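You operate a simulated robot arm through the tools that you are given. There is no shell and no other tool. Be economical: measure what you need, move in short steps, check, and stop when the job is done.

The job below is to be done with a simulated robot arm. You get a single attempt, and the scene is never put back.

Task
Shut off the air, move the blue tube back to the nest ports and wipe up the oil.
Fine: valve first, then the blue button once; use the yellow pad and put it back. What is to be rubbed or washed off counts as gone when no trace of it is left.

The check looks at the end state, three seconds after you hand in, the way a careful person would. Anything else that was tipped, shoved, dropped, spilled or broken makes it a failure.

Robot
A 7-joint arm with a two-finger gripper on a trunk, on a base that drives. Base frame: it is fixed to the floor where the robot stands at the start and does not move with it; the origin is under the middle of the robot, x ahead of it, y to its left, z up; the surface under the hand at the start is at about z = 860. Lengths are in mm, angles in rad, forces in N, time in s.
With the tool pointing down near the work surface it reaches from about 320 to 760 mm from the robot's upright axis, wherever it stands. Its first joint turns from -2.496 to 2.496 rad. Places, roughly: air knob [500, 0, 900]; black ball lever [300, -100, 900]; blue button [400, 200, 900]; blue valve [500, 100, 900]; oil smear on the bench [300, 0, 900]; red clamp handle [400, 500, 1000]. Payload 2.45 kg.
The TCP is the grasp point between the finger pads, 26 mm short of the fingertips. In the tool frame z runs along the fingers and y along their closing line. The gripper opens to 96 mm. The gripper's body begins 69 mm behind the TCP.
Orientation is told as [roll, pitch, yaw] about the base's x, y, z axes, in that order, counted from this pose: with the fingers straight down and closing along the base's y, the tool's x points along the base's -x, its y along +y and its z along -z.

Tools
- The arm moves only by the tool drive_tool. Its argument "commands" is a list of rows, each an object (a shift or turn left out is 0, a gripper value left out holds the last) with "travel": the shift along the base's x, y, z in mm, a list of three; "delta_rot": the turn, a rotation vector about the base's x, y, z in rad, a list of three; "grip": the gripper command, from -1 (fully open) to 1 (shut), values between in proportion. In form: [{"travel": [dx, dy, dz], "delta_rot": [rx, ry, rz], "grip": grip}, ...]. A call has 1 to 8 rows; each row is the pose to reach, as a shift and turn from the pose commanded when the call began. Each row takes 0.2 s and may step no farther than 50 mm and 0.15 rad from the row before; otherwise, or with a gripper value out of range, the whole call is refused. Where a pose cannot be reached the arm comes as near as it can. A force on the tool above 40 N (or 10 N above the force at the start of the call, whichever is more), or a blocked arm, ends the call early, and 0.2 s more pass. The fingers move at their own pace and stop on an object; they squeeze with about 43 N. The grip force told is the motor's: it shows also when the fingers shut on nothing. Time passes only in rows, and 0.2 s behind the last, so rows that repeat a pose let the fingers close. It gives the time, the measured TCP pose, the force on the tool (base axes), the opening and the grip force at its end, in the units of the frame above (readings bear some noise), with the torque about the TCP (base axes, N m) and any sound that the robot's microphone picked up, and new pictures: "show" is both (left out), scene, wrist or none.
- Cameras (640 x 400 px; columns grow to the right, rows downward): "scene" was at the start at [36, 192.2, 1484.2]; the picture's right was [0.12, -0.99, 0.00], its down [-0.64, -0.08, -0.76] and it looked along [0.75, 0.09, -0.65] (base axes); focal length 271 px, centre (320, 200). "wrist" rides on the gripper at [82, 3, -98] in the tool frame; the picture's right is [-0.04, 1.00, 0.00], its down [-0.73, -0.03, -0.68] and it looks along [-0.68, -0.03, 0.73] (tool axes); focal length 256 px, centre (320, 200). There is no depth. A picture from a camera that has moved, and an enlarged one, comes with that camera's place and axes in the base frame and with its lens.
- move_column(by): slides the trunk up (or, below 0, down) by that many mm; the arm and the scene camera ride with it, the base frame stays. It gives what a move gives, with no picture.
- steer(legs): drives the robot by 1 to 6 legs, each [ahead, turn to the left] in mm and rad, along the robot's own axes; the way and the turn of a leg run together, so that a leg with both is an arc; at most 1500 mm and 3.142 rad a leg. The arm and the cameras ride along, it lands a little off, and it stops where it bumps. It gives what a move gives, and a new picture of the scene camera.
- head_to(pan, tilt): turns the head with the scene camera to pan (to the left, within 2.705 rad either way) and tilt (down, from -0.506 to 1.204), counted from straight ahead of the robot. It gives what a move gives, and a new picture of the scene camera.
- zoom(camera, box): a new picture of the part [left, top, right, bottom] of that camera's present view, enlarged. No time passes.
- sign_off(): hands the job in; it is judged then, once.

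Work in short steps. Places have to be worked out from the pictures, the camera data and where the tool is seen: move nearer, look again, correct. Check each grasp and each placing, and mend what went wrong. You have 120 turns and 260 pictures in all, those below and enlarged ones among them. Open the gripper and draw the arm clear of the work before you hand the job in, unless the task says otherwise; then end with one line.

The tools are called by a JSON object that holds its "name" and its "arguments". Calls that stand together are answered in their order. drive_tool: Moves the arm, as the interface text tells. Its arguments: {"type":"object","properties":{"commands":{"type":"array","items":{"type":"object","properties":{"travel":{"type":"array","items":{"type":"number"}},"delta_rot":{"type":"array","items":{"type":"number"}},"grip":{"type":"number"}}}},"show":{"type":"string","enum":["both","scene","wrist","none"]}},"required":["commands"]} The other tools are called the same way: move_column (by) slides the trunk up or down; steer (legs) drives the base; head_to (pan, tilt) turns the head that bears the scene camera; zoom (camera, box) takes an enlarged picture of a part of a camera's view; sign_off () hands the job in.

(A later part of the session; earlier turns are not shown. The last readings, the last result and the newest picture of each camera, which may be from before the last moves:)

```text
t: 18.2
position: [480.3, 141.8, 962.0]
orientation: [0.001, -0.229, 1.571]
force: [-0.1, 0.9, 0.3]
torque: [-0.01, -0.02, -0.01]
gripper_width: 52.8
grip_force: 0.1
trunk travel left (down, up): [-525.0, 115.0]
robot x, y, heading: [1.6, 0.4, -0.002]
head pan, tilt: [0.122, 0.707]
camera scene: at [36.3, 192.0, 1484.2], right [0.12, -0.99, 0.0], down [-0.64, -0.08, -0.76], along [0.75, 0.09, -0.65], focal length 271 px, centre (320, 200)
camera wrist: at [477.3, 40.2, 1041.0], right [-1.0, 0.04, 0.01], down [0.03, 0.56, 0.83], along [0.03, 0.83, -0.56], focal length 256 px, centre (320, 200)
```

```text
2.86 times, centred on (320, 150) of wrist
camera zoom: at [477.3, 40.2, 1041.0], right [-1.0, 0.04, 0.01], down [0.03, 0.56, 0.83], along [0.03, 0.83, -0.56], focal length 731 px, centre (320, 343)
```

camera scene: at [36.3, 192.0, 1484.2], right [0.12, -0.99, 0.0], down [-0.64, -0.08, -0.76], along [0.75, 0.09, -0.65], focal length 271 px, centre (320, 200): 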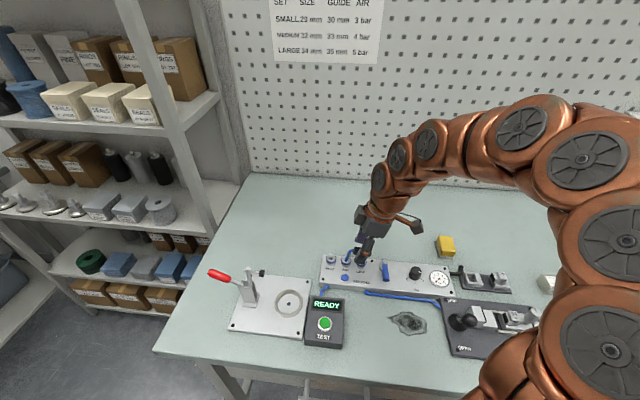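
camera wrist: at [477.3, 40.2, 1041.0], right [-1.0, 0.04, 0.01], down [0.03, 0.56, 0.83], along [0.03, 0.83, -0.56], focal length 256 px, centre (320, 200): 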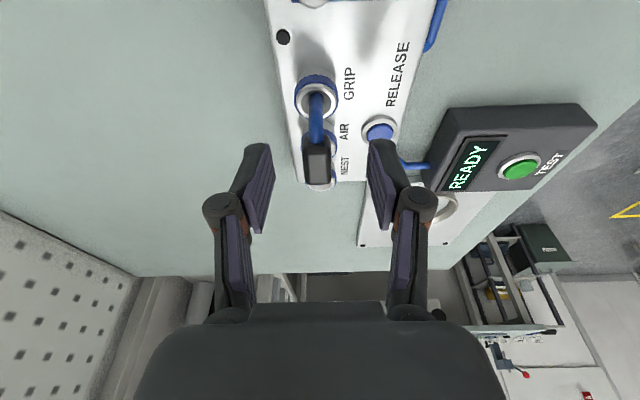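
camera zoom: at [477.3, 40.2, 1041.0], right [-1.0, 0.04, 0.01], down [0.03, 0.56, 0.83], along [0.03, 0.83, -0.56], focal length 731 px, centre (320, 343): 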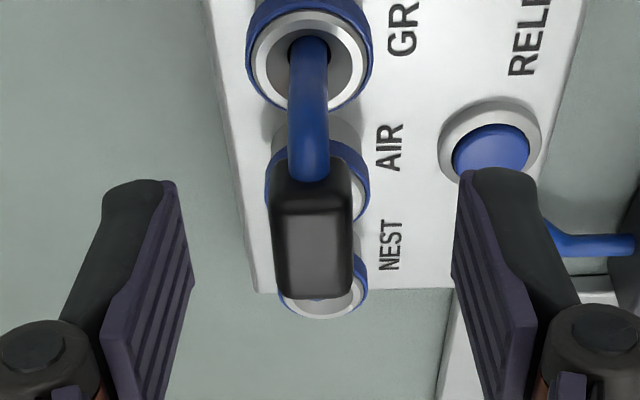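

The alignment is good. I'll descend the last 15 mm and close on the block.

{"name": "drive_tool", "arguments": {"commands": [{"travel": [0, 2.5, -8]}, {"travel": [0, 5, -15]}, {"travel": [0, 5, -15], "grip": 0.3}, {"travel": [0, 5, -15], "grip": 0.6}, {"travel": [0, 5, -15], "grip": 1}, {"travel": [0, 5, -15], "grip": 1}, {"travel": [0, 5, -15], "grip": 1}]}}

{"name": "zoom", "arguments": {"camera": "scene", "box": [325, 225, 389, 275]}}

{"name": "zoom", "arguments": {"camera": "wrist", "box": [240, 80, 400, 220]}}

```text
t: 19.8
position: [480.2, 147.2, 948.0]
orientation: [0.0, -0.229, 1.572]
force: [6.4, 0.9, 0.5]
torque: [0.01, -0.34, 0.07]
gripper_width: 14.3
grip_force: 39.6
trunk travel left (down, up): [-525.0, 115.0]
robot x, y, heading: [0.9, 0.7, -0.001]
head pan, tilt: [0.122, 0.707]
camera scene: at [36.7, 192.1, 1484.2], right [0.12, -0.99, 0.0], down [-0.64, -0.08, -0.76], along [0.75, 0.09, -0.65], focal length 271 px, centre (320, 200)
camera wrist: at [477.2, 45.8, 1027.2], right [-1.0, 0.04, 0.01], down [0.03, 0.56, 0.83], along [0.03, 0.83, -0.56], focal length 256 px, centre (320, 200)
```

scene: 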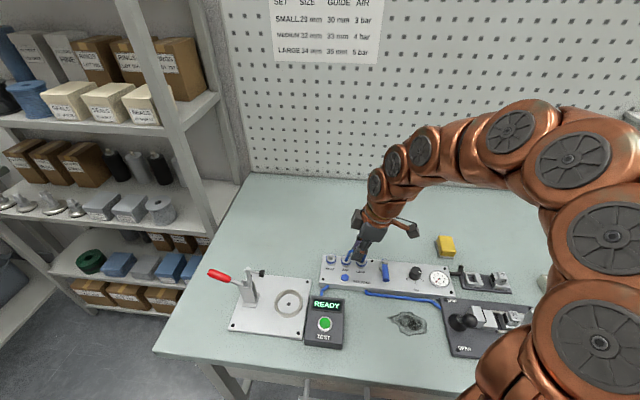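
wrist: 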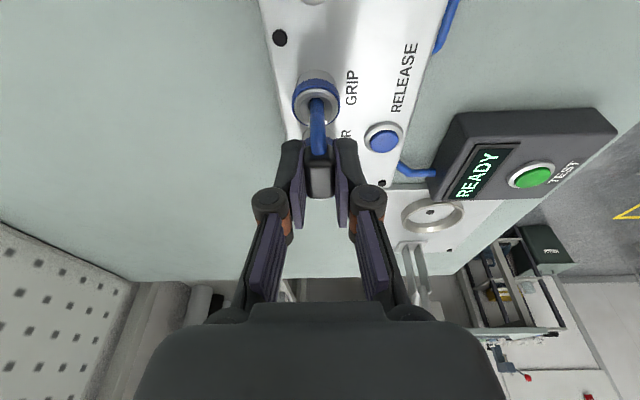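

```text
8.00 times, centred on (357, 250) of scene
camera zoom: at [36.7, 192.1, 1484.2], right [0.12, -0.99, 0.0], down [-0.64, -0.08, -0.76], along [0.75, 0.09, -0.65], focal length 2170 px, centre (24, -200)
```

zoom: 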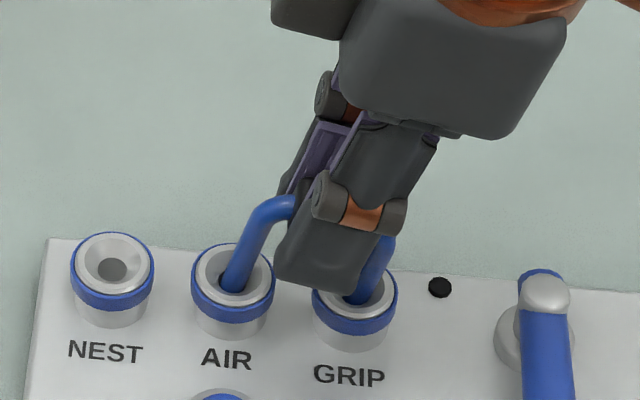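

```text
2.86 times, centred on (320, 150) of wrist
camera zoom: at [477.2, 45.8, 1027.2], right [-1.0, 0.04, 0.01], down [0.03, 0.56, 0.83], along [0.03, 0.83, -0.56], focal length 731 px, centre (320, 343)
```

zoom: 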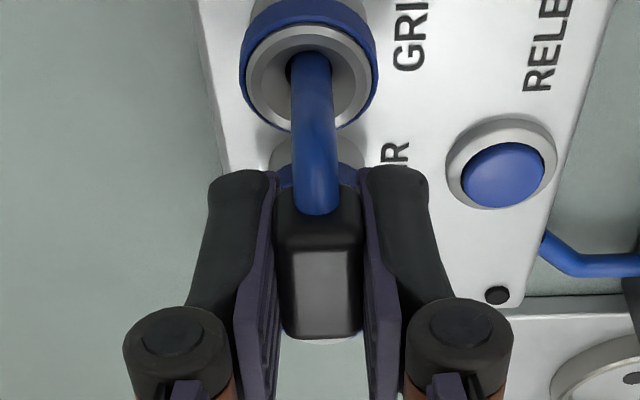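

The block is held at 14.3 mm. I'll draw it up along its own axis in small steps.

{"name": "drive_tool", "arguments": {"commands": [{"travel": [0.7, -1.1, 5]}, {"travel": [1, -2.3, 10]}, {"travel": [1, -4.6, 20]}, {"travel": [1, -8, 35]}, {"travel": [1, -11.5, 50]}]}}

{"name": "zoom", "arguments": {"camera": "scene", "box": [325, 210, 405, 275]}}

```text
t: 21.0
position: [481.7, 134.2, 997.6]
orientation: [0.002, -0.229, 1.573]
force: [0.3, 0.4, -0.1]
torque: [-0.01, 0.01, 0.0]
gripper_width: 14.1
grip_force: 40.6
trunk travel left (down, up): [-525.0, 115.0]
robot x, y, heading: [2.7, -1.2, -0.005]
head pan, tilt: [0.122, 0.707]
camera scene: at [36.4, 192.1, 1484.2], right [0.12, -0.99, 0.0], down [-0.64, -0.08, -0.76], along [0.75, 0.09, -0.65], focal length 271 px, centre (320, 200)
camera wrist: at [478.1, 33.0, 1076.1], right [-1.0, 0.04, 0.01], down [0.03, 0.56, 0.83], along [0.03, 0.83, -0.56], focal length 256 px, centre (320, 200)
```

scene: 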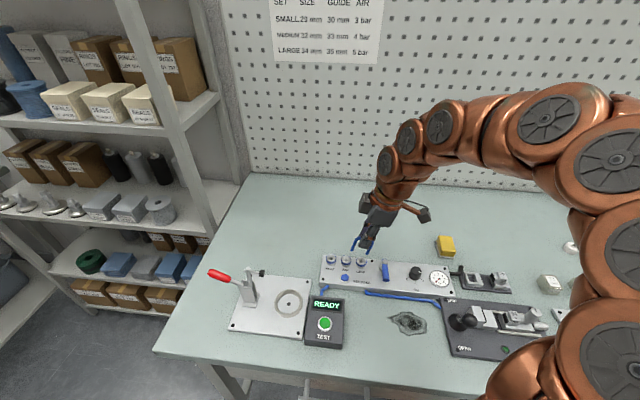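
wrist: 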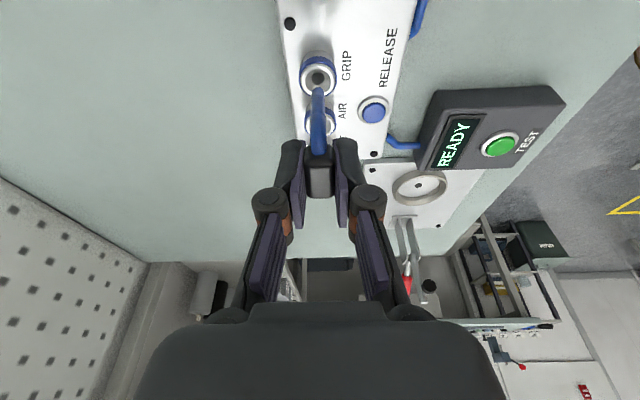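

```text
6.15 times, centred on (365, 242) of scene
camera zoom: at [36.4, 192.1, 1484.2], right [0.12, -0.99, 0.0], down [-0.64, -0.08, -0.76], along [0.75, 0.09, -0.65], focal length 1670 px, centre (43, -62)
```

zoom: 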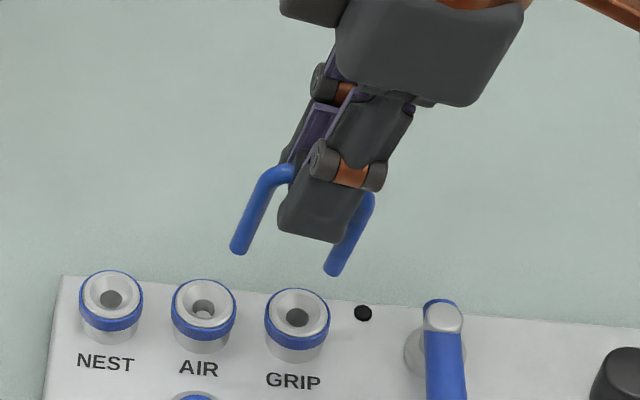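

The jumper is free of both ports and its legs tilt about 0.25 rad. I'll turn it upright and carry it to above NEST and AIR, midpoint y ≈ 195.

{"name": "drive_tool", "arguments": {"commands": [{"travel": [0, 15, 3], "delta_rot": [-0.08, 0, 0]}, {"travel": [0, 30, 5], "delta_rot": [-0.16, 0, 0]}, {"travel": [0, 45, 5], "delta_rot": [-0.24, 0, 0]}, {"travel": [0, 60, 0], "delta_rot": [-0.24, 0, 0]}, {"travel": [0, 60, -10], "delta_rot": [-0.24, 0, 0]}]}}

{"name": "zoom", "arguments": {"camera": "scene", "box": [315, 220, 379, 270]}}

{"name": "zoom", "arguments": {"camera": "wrist", "box": [240, 40, 400, 200]}}

```text
t: 22.2
position: [480.2, 194.4, 989.2]
orientation: [0.0, 0.013, 1.57]
force: [-0.4, 0.3, -0.1]
torque: [-0.02, 0.02, 0.01]
gripper_width: 14.2
grip_force: 40.2
trunk travel left (down, up): [-525.0, 115.0]
robot x, y, heading: [-2.1, -2.5, -0.0]
head pan, tilt: [0.122, 0.707]
camera scene: at [36.3, 192.1, 1484.2], right [0.12, -0.99, 0.0], down [-0.64, -0.08, -0.76], along [0.75, 0.09, -0.65], focal length 271 px, centre (320, 200)
camera wrist: at [478.0, 114.4, 1088.4], right [-1.0, 0.04, 0.0], down [0.03, 0.74, 0.67], along [0.03, 0.67, -0.74], focal length 256 px, centre (320, 200)
```

scene: 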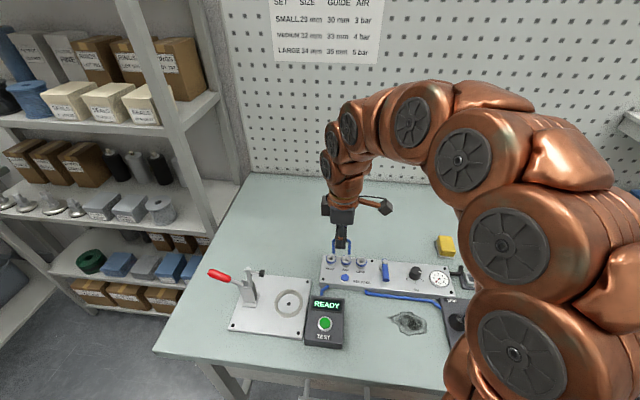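
wrist: 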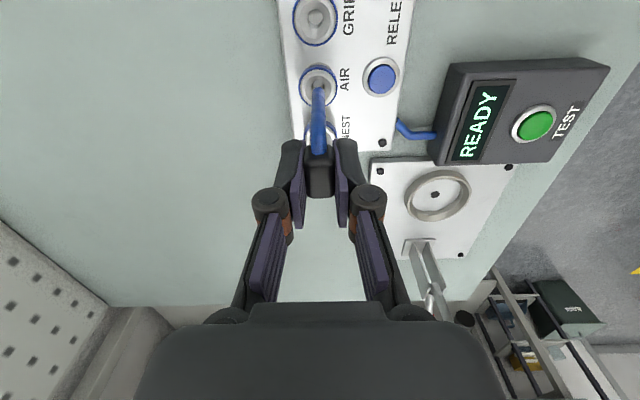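

```text
8.00 times, centred on (347, 245) of scene
camera zoom: at [36.3, 192.1, 1484.2], right [0.12, -0.99, 0.0], down [-0.64, -0.08, -0.76], along [0.75, 0.09, -0.65], focal length 2170 px, centre (104, -160)
```

zoom: 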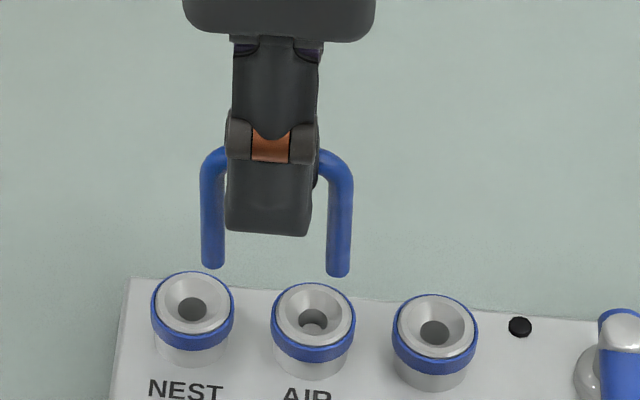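

```text
2.50 times, centred on (320, 120) of wrist
camera zoom: at [478.0, 114.4, 1088.4], right [-1.0, 0.04, 0.0], down [0.03, 0.74, 0.67], along [0.03, 0.67, -0.74], focal length 640 px, centre (320, 400)
```

zoom: 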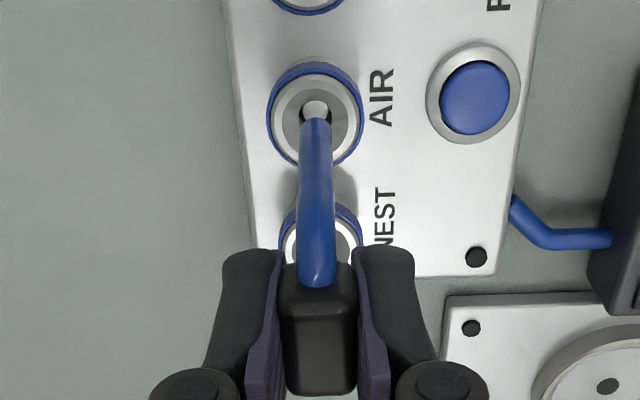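

The jumper is upright, with its leg ends at about y = 170 and 209 and z ≈ 925. The holes are at y = 176 and 215, so I'll shift +6 in y and lower it to just above them.

{"name": "drive_tool", "arguments": {"commands": [{"travel": [0.7, 6.2, 0], "delta_rot": [-0.0, 0, 0]}, {"travel": [0.7, 6.2, -10]}, {"travel": [0.7, 6.2, -20]}, {"travel": [0.7, 6.2, -20]}]}}

{"name": "zoom", "arguments": {"camera": "scene", "box": [315, 230, 379, 280]}}

{"name": "zoom", "arguments": {"camera": "wrist", "box": [240, 40, 400, 200]}}

```text
t: 23.2
position: [483.7, 202.7, 967.0]
orientation: [-0.002, 0.011, 1.571]
force: [0.7, -1.1, -0.3]
torque: [0.0, 0.01, -0.02]
gripper_width: 14.1
grip_force: 40.9
trunk travel left (down, up): [-525.0, 115.0]
robot x, y, heading: [-1.0, 0.9, -0.001]
head pan, tilt: [0.122, 0.707]
camera scene: at [36.4, 192.1, 1484.2], right [0.12, -0.99, 0.0], down [-0.64, -0.08, -0.76], along [0.75, 0.09, -0.65], focal length 271 px, centre (320, 200)
camera wrist: at [479.6, 122.1, 1067.6], right [-1.0, 0.04, 0.0], down [0.03, 0.74, 0.67], along [0.03, 0.67, -0.74], focal length 256 px, centre (320, 200)
```

scene: 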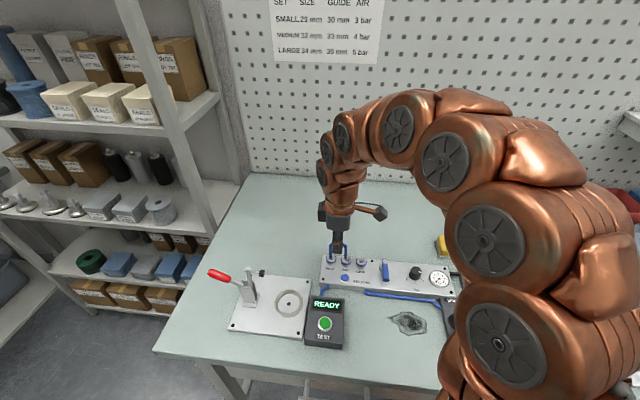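
wrist: 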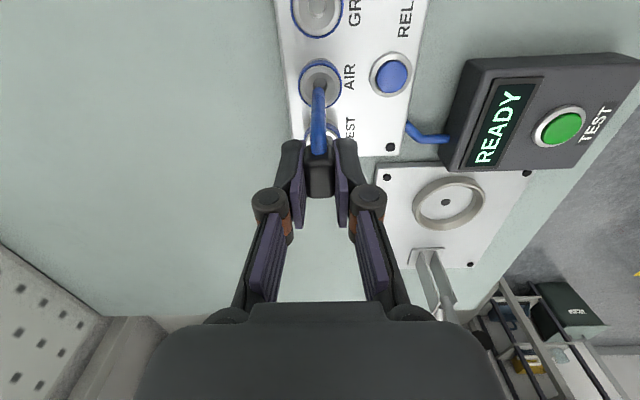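

```text
8.00 times, centred on (347, 255) of scene
camera zoom: at [36.4, 192.1, 1484.2], right [0.12, -0.99, 0.0], down [-0.64, -0.08, -0.76], along [0.75, 0.09, -0.65], focal length 2170 px, centre (104, -240)
```

zoom: 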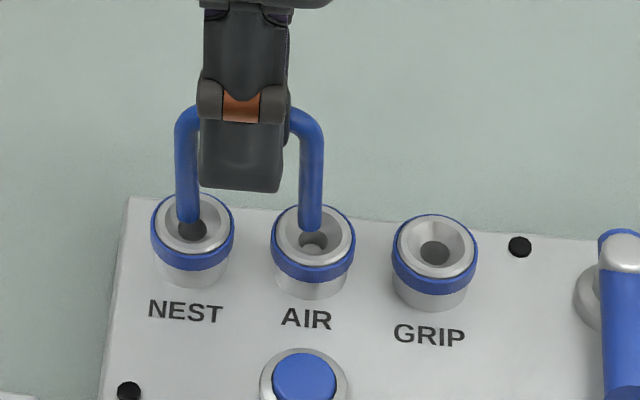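

```text
2.50 times, centred on (320, 120) of wrist
camera zoom: at [479.6, 122.1, 1067.6], right [-1.0, 0.04, 0.0], down [0.03, 0.74, 0.67], along [0.03, 0.67, -0.74], focal length 640 px, centre (320, 400)
```

zoom: 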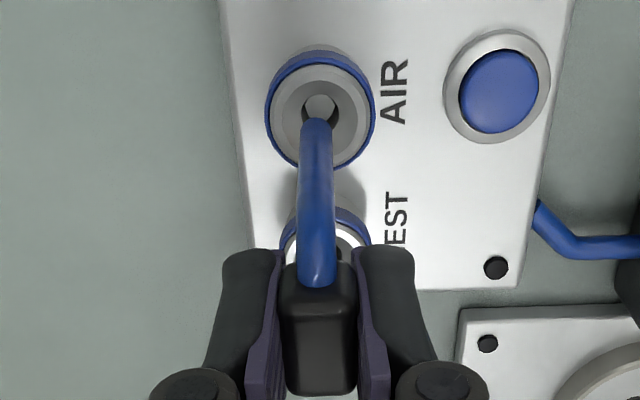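

It's nearly aligned, about 1.3 mm too far in +y and 0.8 mm in +x. I'll correct and lower slowly into the funnels.

{"name": "drive_tool", "arguments": {"commands": [{"travel": [-0.8, -1.3, -3]}, {"travel": [-0.8, -1.3, -6]}, {"travel": [-0.8, -1.3, -9]}, {"travel": [-0.8, -1.3, -12]}]}}

{"name": "zoom", "arguments": {"camera": "scene", "box": [315, 230, 379, 280]}}

{"name": "zoom", "arguments": {"camera": "wrist", "box": [240, 40, 400, 200]}}

```text
t: 24.2
position: [482.3, 201.4, 954.3]
orientation: [0.002, 0.013, 1.569]
force: [-0.4, 0.0, -1.0]
torque: [-0.01, -0.01, 0.02]
gripper_width: 13.7
grip_force: 40.4
trunk travel left (down, up): [-525.0, 115.0]
robot x, y, heading: [-0.5, 1.6, -0.004]
head pan, tilt: [0.122, 0.707]
camera scene: at [36.3, 192.1, 1484.2], right [0.12, -0.99, 0.0], down [-0.64, -0.08, -0.76], along [0.75, 0.09, -0.65], focal length 271 px, centre (320, 200)
camera wrist: at [479.0, 120.9, 1056.0], right [-1.0, 0.04, 0.0], down [0.03, 0.74, 0.67], along [0.03, 0.67, -0.74], focal length 256 px, centre (320, 200)
```

scene: 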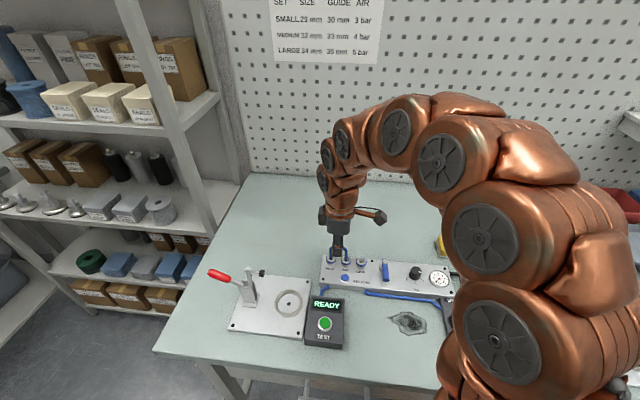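
wrist: 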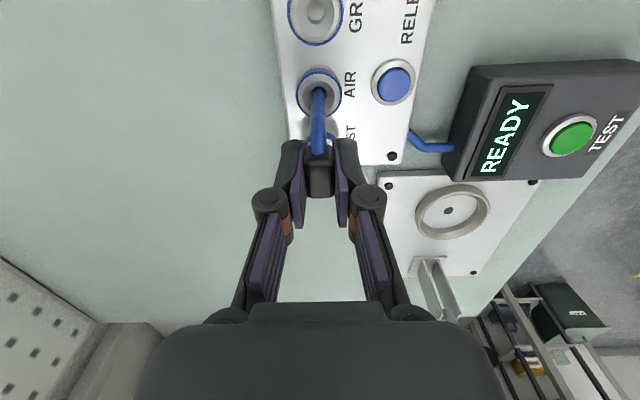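

```text
8.00 times, centred on (347, 255) of scene
camera zoom: at [36.3, 192.1, 1484.2], right [0.12, -0.99, 0.0], down [-0.64, -0.08, -0.76], along [0.75, 0.09, -0.65], focal length 2170 px, centre (104, -240)
```

zoom: 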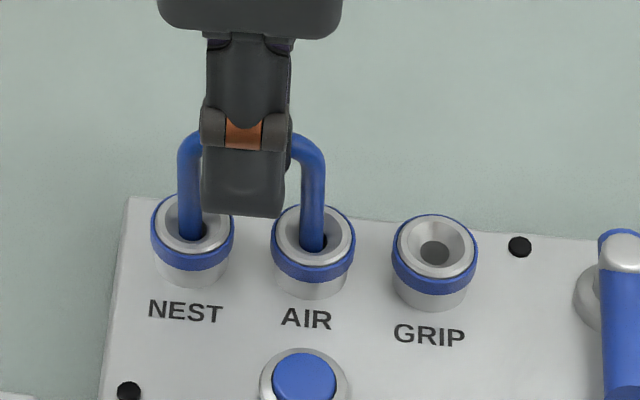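

```text
2.50 times, centred on (320, 120) of wrist
camera zoom: at [479.0, 120.9, 1056.0], right [-1.0, 0.04, 0.0], down [0.03, 0.74, 0.67], along [0.03, 0.67, -0.74], focal length 640 px, centre (320, 400)
```

zoom: 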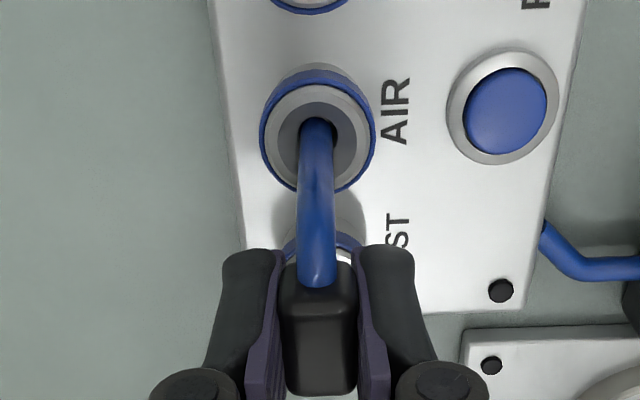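

Both legs are entering the holes. I'll keep pushing down in small steps until there's force or a click.

{"name": "drive_tool", "arguments": {"commands": [{"travel": [0, 0, -3]}, {"travel": [0, 0, -6]}, {"travel": [0, 0, -9]}, {"travel": [0, 0, -12]}]}}

{"name": "zoom", "arguments": {"camera": "scene", "box": [315, 230, 379, 280]}}

```text
t: 25.2
position: [481.2, 200.7, 947.5]
orientation: [-0.005, 0.011, 1.57]
force: [-1.4, 2.8, 38.9]
torque: [-0.31, 0.05, -0.02]
gripper_width: 14.3
grip_force: 40.7
trunk travel left (down, up): [-525.0, 115.0]
robot x, y, heading: [-0.9, -0.5, -0.006]
head pan, tilt: [0.122, 0.707]
camera scene: at [34.8, 191.7, 1484.9], right [0.12, -0.99, 0.0], down [-0.64, -0.08, -0.76], along [0.76, 0.09, -0.65], focal length 271 px, centre (320, 200)
camera wrist: at [477.5, 120.3, 1047.5], right [-1.0, 0.04, 0.0], down [0.03, 0.74, 0.67], along [0.03, 0.67, -0.74], focal length 256 px, centre (320, 200)
```

scene: 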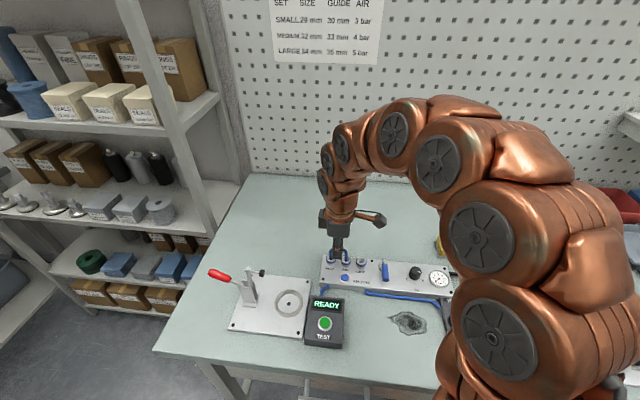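
wrist: 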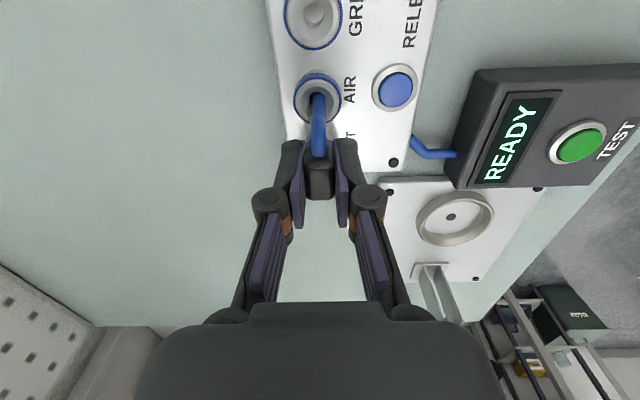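

```text
8.00 times, centred on (347, 255) of scene
camera zoom: at [34.8, 191.7, 1484.9], right [0.12, -0.99, 0.0], down [-0.64, -0.08, -0.76], along [0.76, 0.09, -0.65], focal length 2170 px, centre (104, -240)
```

zoom: 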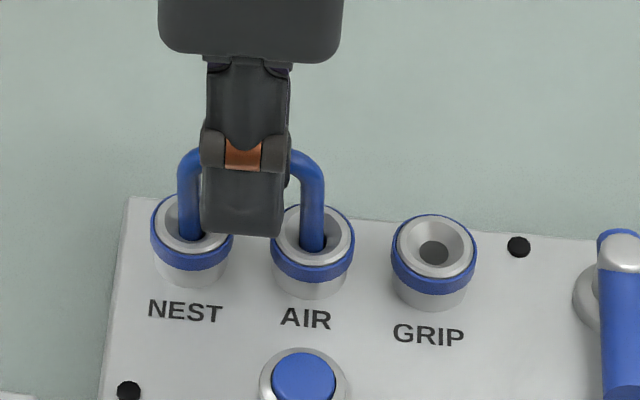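

Force is 39 N, so it's either seated or close. I'll push a little further to check for a latch.

{"name": "drive_tool", "arguments": {"commands": [{"travel": [0, 0, -1]}, {"travel": [0, 0, -2]}, {"travel": [0, 0, -2]}], "show": "none"}}

```text
t: 26.0
position: [481.1, 201.2, 942.2]
orientation: [-0.002, 0.01, 1.572]
force: [4.9, 13.3, 35.6]
torque: [-0.02, -0.25, 0.1]
gripper_width: 13.9
grip_force: 40.0
trunk travel left (down, up): [-525.0, 115.0]
robot x, y, heading: [-1.9, -5.8, -0.009]
head pan, tilt: [0.122, 0.707]
```

It went down another 5 mm, so I'll check whether the jumper went in or slipped in the fingers.

{"name": "zoom", "arguments": {"camera": "scene", "box": [315, 230, 379, 280]}}

{"name": "zoom", "arguments": {"camera": "wrist", "box": [240, 40, 400, 200]}}

```text
8.00 times, centred on (347, 255) of scene
camera zoom: at [35.2, 192.5, 1484.2], right [0.12, -0.99, 0.0], down [-0.64, -0.08, -0.76], along [0.76, 0.09, -0.65], focal length 2170 px, centre (104, -240)
```

zoom: 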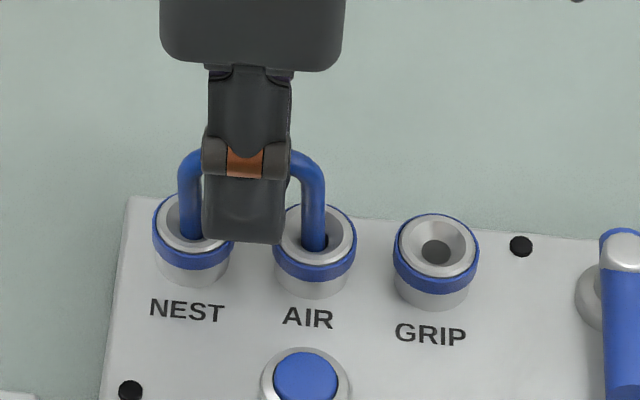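

```text
2.50 times, centred on (320, 120) of wrist
camera zoom: at [477.6, 120.4, 1043.5], right [-1.0, 0.04, 0.0], down [0.03, 0.74, 0.67], along [0.03, 0.67, -0.74], focal length 640 px, centre (320, 400)
```

zoom: 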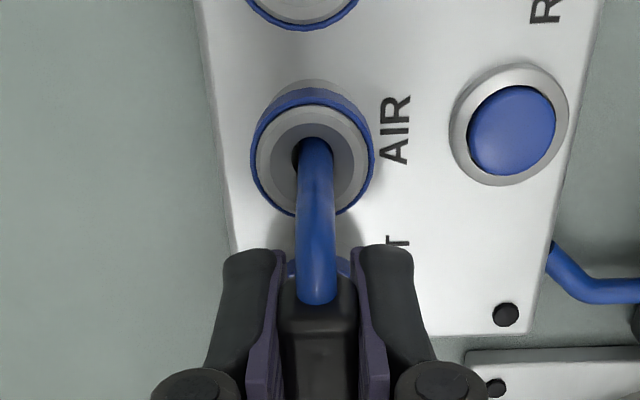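

The jumper stayed put and slid a little in the fingers, so it has bottomed out. I'll relax, open, and lift straight up to compare it with its original seating.

{"name": "drive_tool", "arguments": {"commands": [{"travel": [0, 0, 3]}, {"travel": [0, 0, 4], "grip": 0.5}, {"travel": [0, 0, 4], "grip": 0}, {"travel": [0, 0, 4], "grip": 0}, {"travel": [0, 0, 20], "grip": 0}, {"travel": [0, 0, 55], "grip": 0}, {"travel": [0, 0, 90], "grip": 0}, {"travel": [0, 0, 90], "grip": 0}]}}

{"name": "zoom", "arguments": {"camera": "scene", "box": [315, 230, 379, 280]}}

{"name": "zoom", "arguments": {"camera": "wrist", "box": [240, 20, 400, 180]}}

```text
t: 27.8
position: [480.6, 199.2, 1031.9]
orientation: [0.002, 0.013, 1.571]
force: [0.1, -0.7, -0.5]
torque: [0.0, 0.03, 0.02]
gripper_width: 48.2
grip_force: 0.1
trunk travel left (down, up): [-525.0, 115.0]
robot x, y, heading: [-0.6, -1.9, -0.0]
head pan, tilt: [0.122, 0.707]
camera scene: at [36.3, 192.1, 1484.2], right [0.12, -0.99, 0.0], down [-0.64, -0.08, -0.76], along [0.75, 0.09, -0.65], focal length 271 px, centre (320, 200)
camera wrist: at [478.3, 119.5, 1132.8], right [-1.0, 0.04, 0.0], down [0.03, 0.74, 0.67], along [0.03, 0.67, -0.74], focal length 256 px, centre (320, 200)
```

scene: 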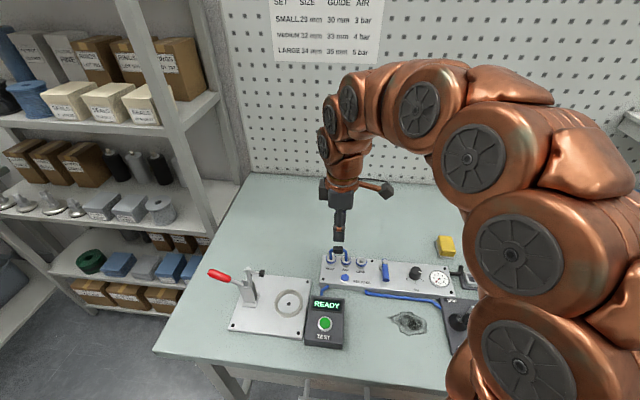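
wrist: 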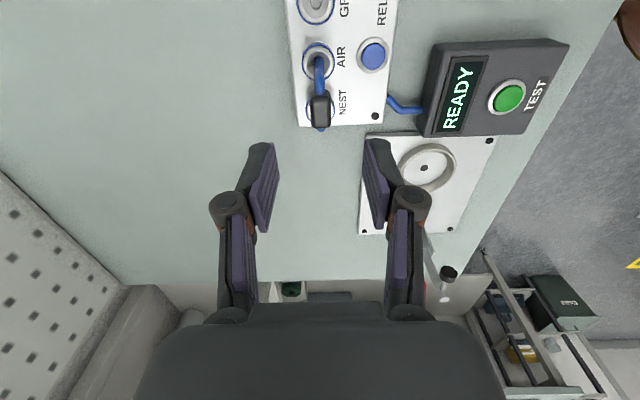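

```text
8.00 times, centred on (347, 255) of scene
camera zoom: at [36.3, 192.1, 1484.2], right [0.12, -0.99, 0.0], down [-0.64, -0.08, -0.76], along [0.75, 0.09, -0.65], focal length 2170 px, centre (104, -240)
```

zoom: 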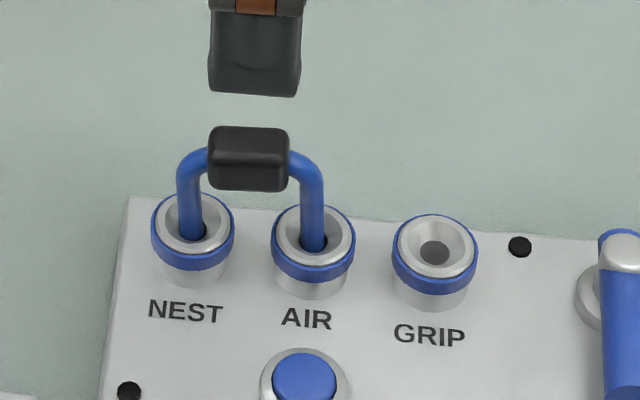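

```text
2.50 times, centred on (320, 100) of wrist
camera zoom: at [478.3, 119.5, 1132.8], right [-1.0, 0.04, 0.0], down [0.03, 0.74, 0.67], along [0.03, 0.67, -0.74], focal length 640 px, centre (320, 450)
```

zoom: 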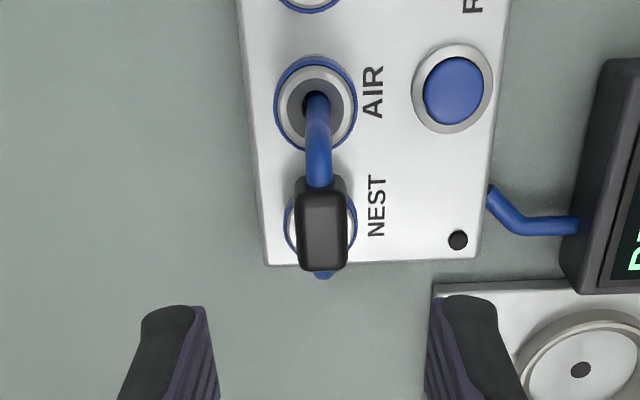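

The jumper sits upright and fully seated in NEST and AIR. Next is the yellow pad near [575, -105], so I'll lift, move over, and turn the yaw back.

{"name": "drive_tool", "arguments": {"commands": [{"travel": [0, 0, 40], "delta_rot": [0, 0, -0.1]}, {"travel": [0, -40, 55], "delta_rot": [0, 0, -0.24]}, {"travel": [0, -82, 55], "delta_rot": [0, 0, -0.38]}, {"travel": [2, -124, 55], "delta_rot": [0, 0, -0.52]}, {"travel": [4, -166, 55], "delta_rot": [0, 0, -0.66]}, {"travel": [6, -208, 55], "delta_rot": [0, 0, -0.8]}, {"travel": [8, -250, 55], "delta_rot": [0, 0, -0.94]}, {"travel": [10, -292, 55], "delta_rot": [0, 0, -1.08]}], "show": "none"}}

{"name": "drive_tool", "arguments": {"commands": [{"travel": [4, -6, -10], "delta_rot": [0, 0, -0.14]}, {"travel": [8, -12, -20], "delta_rot": [0, 0, -0.28]}, {"travel": [10, -12, -30], "delta_rot": [0, 0, -0.4]}, {"travel": [10, -12, -40], "delta_rot": [0, 0, -0.49], "grip": -1}, {"travel": [10, -12, -40], "delta_rot": [0, 0, -0.49], "grip": -1}]}}

{"name": "zoom", "arguments": {"camera": "wrist", "box": [200, 60, 440, 210]}}

```text
t: 29.6
position: [490.3, -91.6, 1090.7]
orientation: [0.001, 0.013, 0.49]
force: [0.7, 0.5, -0.5]
torque: [-0.01, 0.01, -0.02]
gripper_width: 47.9
grip_force: 0.0
trunk travel left (down, up): [-525.0, 115.0]
robot x, y, heading: [1.3, 2.5, 0.003]
head pan, tilt: [0.122, 0.707]
```

```text
t: 30.8
position: [501.6, -103.0, 1047.1]
orientation: [0.002, 0.011, -0.002]
force: [0.8, -1.1, 0.0]
torque: [0.03, -0.01, 0.0]
gripper_width: 95.9
grip_force: 0.0
trunk travel left (down, up): [-525.0, 115.0]
robot x, y, heading: [1.3, -0.6, -0.003]
head pan, tilt: [0.122, 0.707]
camera scene: at [36.4, 192.0, 1484.2], right [0.12, -0.99, 0.0], down [-0.64, -0.08, -0.76], along [0.75, 0.09, -0.65], focal length 271 px, centre (320, 200)
camera wrist: at [420.6, -100.0, 1148.0], right [0.04, 1.0, 0.0], down [0.74, -0.03, 0.67], along [0.67, -0.03, -0.74], focal length 256 px, centre (320, 200)
```

scene: 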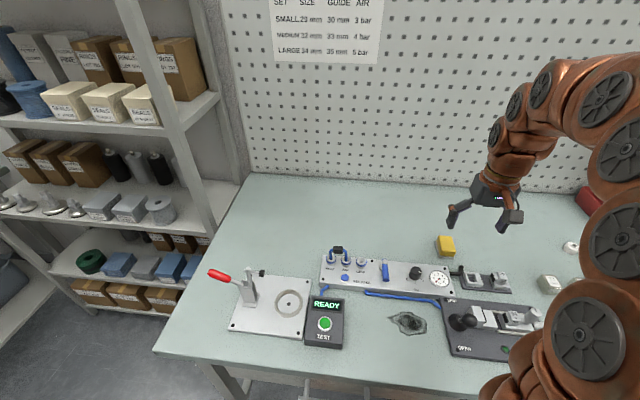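
wrist: 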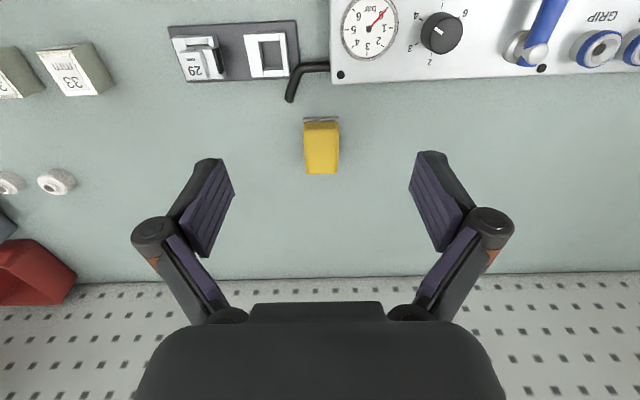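

```text
2.67 times, centred on (320, 135) of wrist
camera zoom: at [420.6, -100.0, 1148.0], right [0.04, 1.0, 0.0], down [0.74, -0.03, 0.67], along [0.67, -0.03, -0.74], focal length 683 px, centre (320, 373)
```

zoom: 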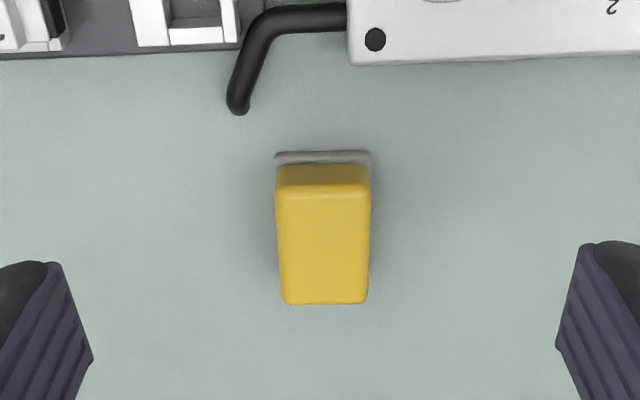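

The pad is about 38 mm wide (y) by 54 mm long (x), centred near [581, -105] with its top at z ≈ 890. I'll move over it with the fingers open across y.

{"name": "drive_tool", "arguments": {"commands": [{"travel": [40, -1, -20], "delta_rot": [0, -0.011, 0], "grip": -0.5}, {"travel": [79, -2, -40], "delta_rot": [0, -0.011, 0], "grip": -0.5}, {"travel": [79, -2, -80], "delta_rot": [0, -0.011, 0], "grip": -0.5}, {"travel": [79, -2, -110], "delta_rot": [0, -0.011, 0], "grip": -0.5}, {"travel": [79, -2, -115], "delta_rot": [0, -0.011, 0], "grip": -0.5}]}}

{"name": "zoom", "arguments": {"camera": "scene", "box": [410, 200, 490, 270]}}

{"name": "zoom", "arguments": {"camera": "wrist", "box": [200, 20, 440, 220]}}

```text
t: 32.0
position: [581.1, -105.4, 931.8]
orientation: [0.004, -0.001, 0.003]
force: [0.5, -0.3, 0.8]
torque: [0.0, 0.01, 0.02]
gripper_width: 72.1
grip_force: 0.1
trunk travel left (down, up): [-525.0, 115.0]
robot x, y, heading: [-1.3, -1.0, -0.002]
head pan, tilt: [0.122, 0.707]
camera scene: at [36.3, 192.0, 1484.3], right [0.12, -0.99, 0.0], down [-0.64, -0.08, -0.76], along [0.75, 0.09, -0.65], focal length 271 px, centre (320, 200)
camera wrist: at [499.0, -103.2, 1031.5], right [0.04, 1.0, 0.0], down [0.73, -0.03, 0.68], along [0.68, -0.03, -0.73], focal length 256 px, centre (320, 200)
```

scene: 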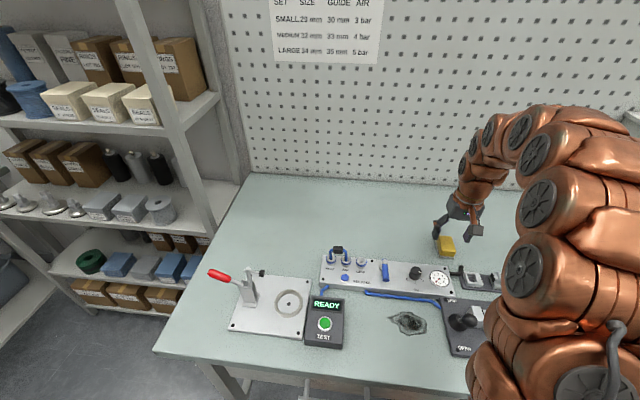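
wrist: 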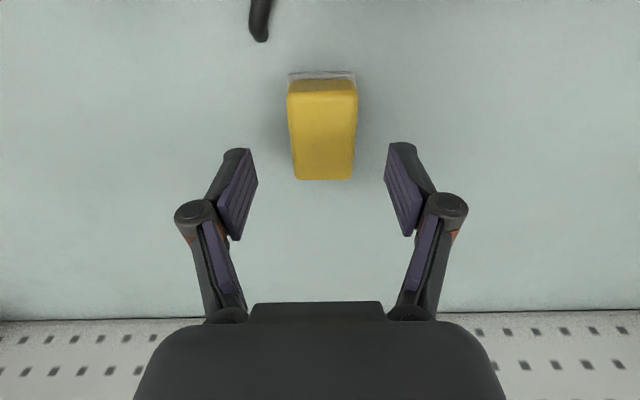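

```text
5.71 times, centred on (450, 235) of scene
camera zoom: at [36.3, 192.0, 1484.3], right [0.12, -0.99, 0.0], down [-0.64, -0.08, -0.76], along [0.75, 0.09, -0.65], focal length 1550 px, centre (-423, 0)
```

zoom: 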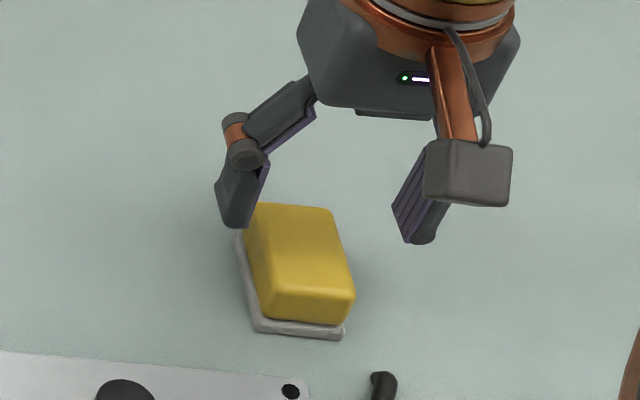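

```text
2.00 times, centred on (320, 120) of wrist
camera zoom: at [499.0, -103.2, 1031.5], right [0.04, 1.0, 0.0], down [0.73, -0.03, 0.68], along [0.68, -0.03, -0.73], focal length 512 px, centre (320, 360)
```

zoom: 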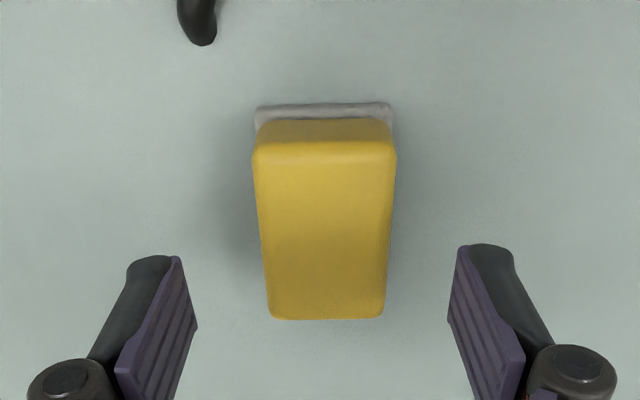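

The pad is centred between the fingers and lies on a thin tray. I'll lower the tips to z ≈ 877, keeping the pad's underside below them, and close.

{"name": "drive_tool", "arguments": {"commands": [{"travel": [0, 0, -15]}, {"travel": [0, 0, -29]}, {"travel": [0, 0, -29], "grip": 0}, {"travel": [0, 0, -29], "grip": 0.4}, {"travel": [0, 0, -29], "grip": 0.7}, {"travel": [0, 0, -29], "grip": 1}, {"travel": [0, 0, -29], "grip": 1}]}}

{"name": "zoom", "arguments": {"camera": "scene", "box": [410, 200, 490, 270]}}

```text
t: 33.6
position: [580.1, -106.0, 900.6]
orientation: [0.002, -0.001, 0.003]
force: [-1.7, 0.4, 2.3]
torque: [0.05, 0.05, 0.04]
gripper_width: 38.8
grip_force: 42.9
trunk travel left (down, up): [-525.0, 115.0]
robot x, y, heading: [-0.9, -2.8, 0.001]
head pan, tilt: [0.122, 0.707]
camera scene: at [36.2, 192.0, 1484.3], right [0.12, -0.99, 0.0], down [-0.64, -0.08, -0.76], along [0.75, 0.09, -0.65], focal length 271 px, centre (320, 200)
camera wrist: at [499.2, -102.9, 1001.3], right [0.04, 1.0, 0.0], down [0.73, -0.03, 0.68], along [0.68, -0.03, -0.73], focal length 256 px, centre (320, 200)
```

scene: 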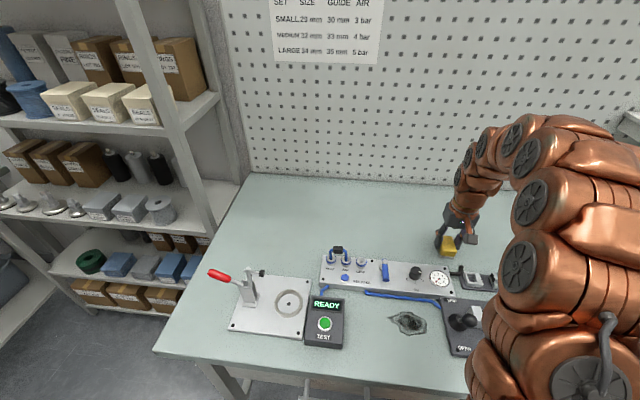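
wrist: 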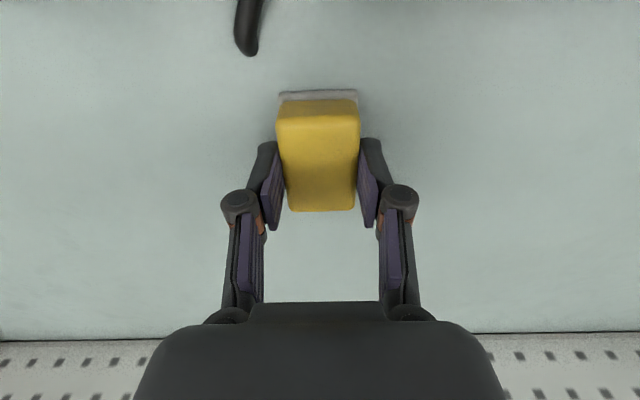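

```text
5.71 times, centred on (450, 235) of scene
camera zoom: at [36.2, 192.0, 1484.3], right [0.12, -0.99, 0.0], down [-0.64, -0.08, -0.76], along [0.75, 0.09, -0.65], focal length 1550 px, centre (-423, 0)
```

zoom: 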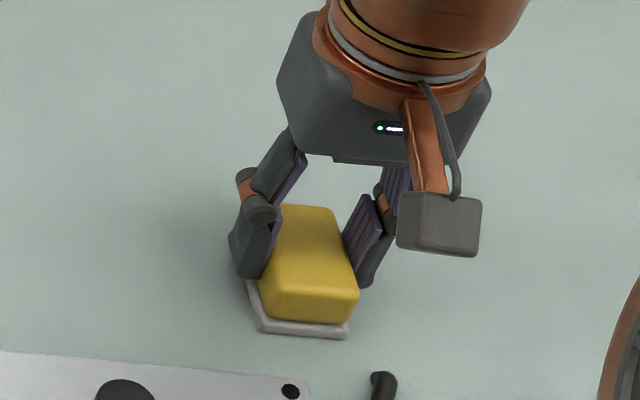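

The pad is held at 38.8 mm; I'll use TCP [580, -106, 902] for putting it back. I'll lift and check that the tray stays behind.

{"name": "drive_tool", "arguments": {"commands": [{"travel": [0, 0, 10]}, {"travel": [0, 0, 50]}, {"travel": [0, 0, 90]}, {"travel": [0, 0, 90]}]}}

{"name": "zoom", "arguments": {"camera": "scene", "box": [410, 180, 490, 270]}}

{"name": "zoom", "arguments": {"camera": "scene", "box": [360, 270, 460, 350]}}

```text
t: 34.6
position: [580.2, -102.8, 991.9]
orientation: [0.002, 0.0, 0.002]
force: [1.2, 1.0, -1.0]
torque: [-0.01, 0.01, 0.0]
gripper_width: 39.2
grip_force: 43.2
trunk travel left (down, up): [-525.0, 115.0]
robot x, y, heading: [2.7, -1.9, -0.0]
head pan, tilt: [0.122, 0.707]
camera scene: at [36.4, 192.0, 1484.2], right [0.12, -0.99, 0.0], down [-0.64, -0.08, -0.76], along [0.75, 0.09, -0.65], focal length 271 px, centre (320, 200)
camera wrist: at [498.9, -100.5, 1092.4], right [0.04, 1.0, 0.0], down [0.73, -0.03, 0.68], along [0.68, -0.03, -0.73], focal length 256 px, centre (320, 200)
```

scene: 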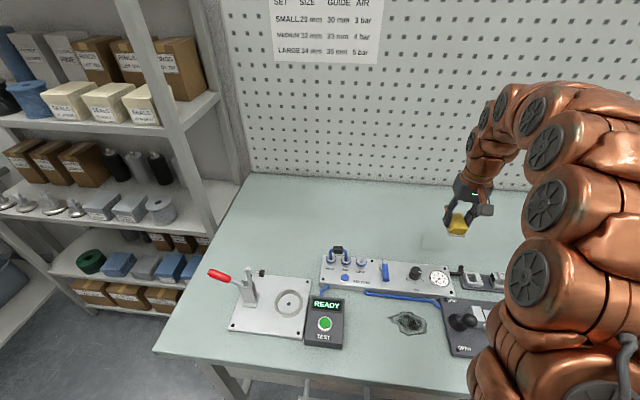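
wrist: 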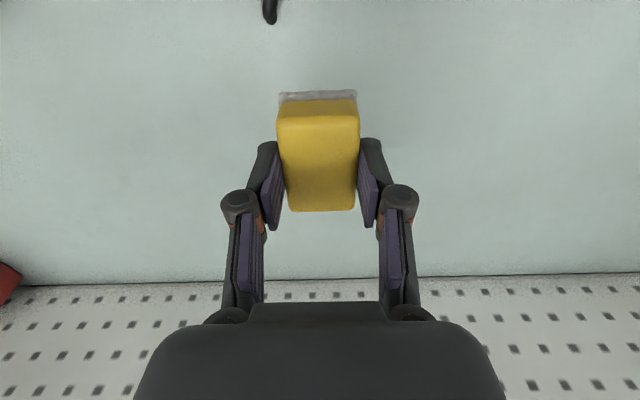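

```text
4.44 times, centred on (450, 225) of scene
camera zoom: at [36.4, 192.0, 1484.2], right [0.12, -0.99, 0.0], down [-0.64, -0.08, -0.76], along [0.75, 0.09, -0.65], focal length 1206 px, centre (-258, 89)
```

zoom: 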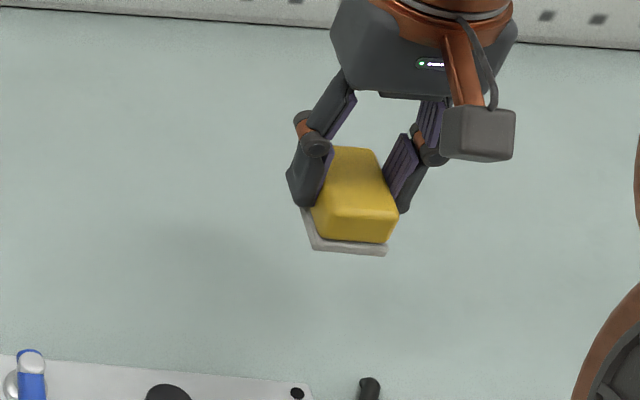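

```text
5.00 times, centred on (410, 310) of scene
camera zoom: at [36.4, 192.0, 1484.2], right [0.12, -0.99, 0.0], down [-0.64, -0.08, -0.76], along [0.75, 0.09, -0.65], focal length 1356 px, centre (-130, -350)
```

zoom: 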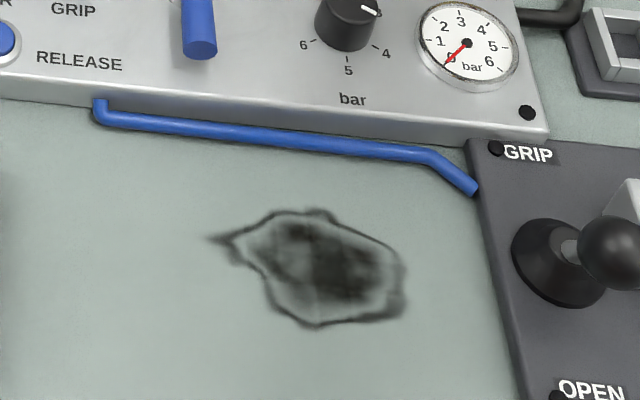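

The grey layer is the pad's own wiping base, so its underside is about 41 mm below the TCP. The smear spans x ≈ 318–383 and y ≈ −22–74; I'll take the pad over there at height, clear of the ball lever.

{"name": "drive_tool", "arguments": {"commands": [{"travel": [0, 45, 0]}, {"travel": [0, 90, 0]}, {"travel": [0, 133, 0]}, {"travel": [-48, 133, 0]}, {"travel": [-96, 133, 0]}, {"travel": [-144, 133, 0]}, {"travel": [-192, 133, 0]}, {"travel": [-228, 133, -10]}]}}

{"name": "zoom", "arguments": {"camera": "scene", "box": [340, 230, 500, 350]}}

```text
t: 36.4
position: [351.3, 29.1, 983.3]
orientation: [0.002, 0.0, 0.003]
force: [0.8, -0.8, -0.9]
torque: [0.01, 0.04, -0.02]
gripper_width: 38.9
grip_force: 43.1
trunk travel left (down, up): [-525.0, 115.0]
robot x, y, heading: [-0.5, 0.0, -0.003]
head pan, tilt: [0.122, 0.707]
camera scene: at [36.7, 192.1, 1484.2], right [0.12, -0.99, 0.0], down [-0.64, -0.08, -0.76], along [0.75, 0.09, -0.65], focal length 271 px, centre (320, 200)
camera wrist: at [271.1, 31.9, 1084.0], right [0.04, 1.0, 0.0], down [0.73, -0.03, 0.68], along [0.68, -0.03, -0.74], focal length 256 px, centre (320, 200)
```

scene: 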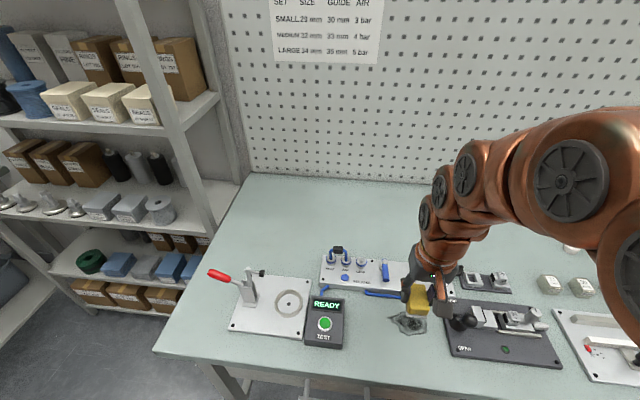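
wrist: 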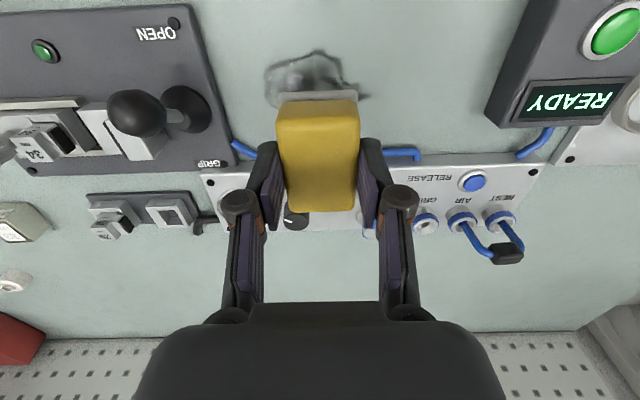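

```text
3.33 times, centred on (420, 290) of scene
camera zoom: at [36.7, 192.1, 1484.2], right [0.12, -0.99, 0.0], down [-0.64, -0.08, -0.76], along [0.75, 0.09, -0.65], focal length 904 px, centre (-13, -100)
```

zoom: 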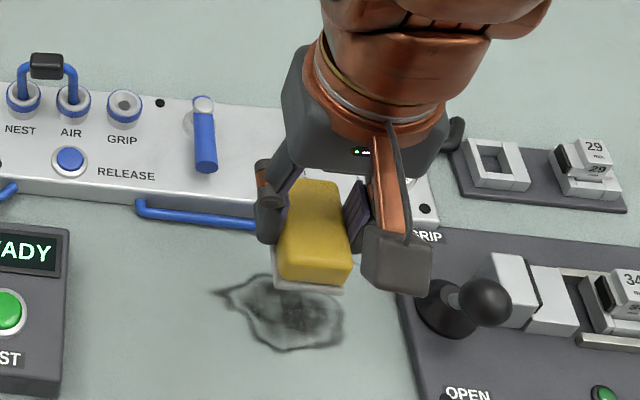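

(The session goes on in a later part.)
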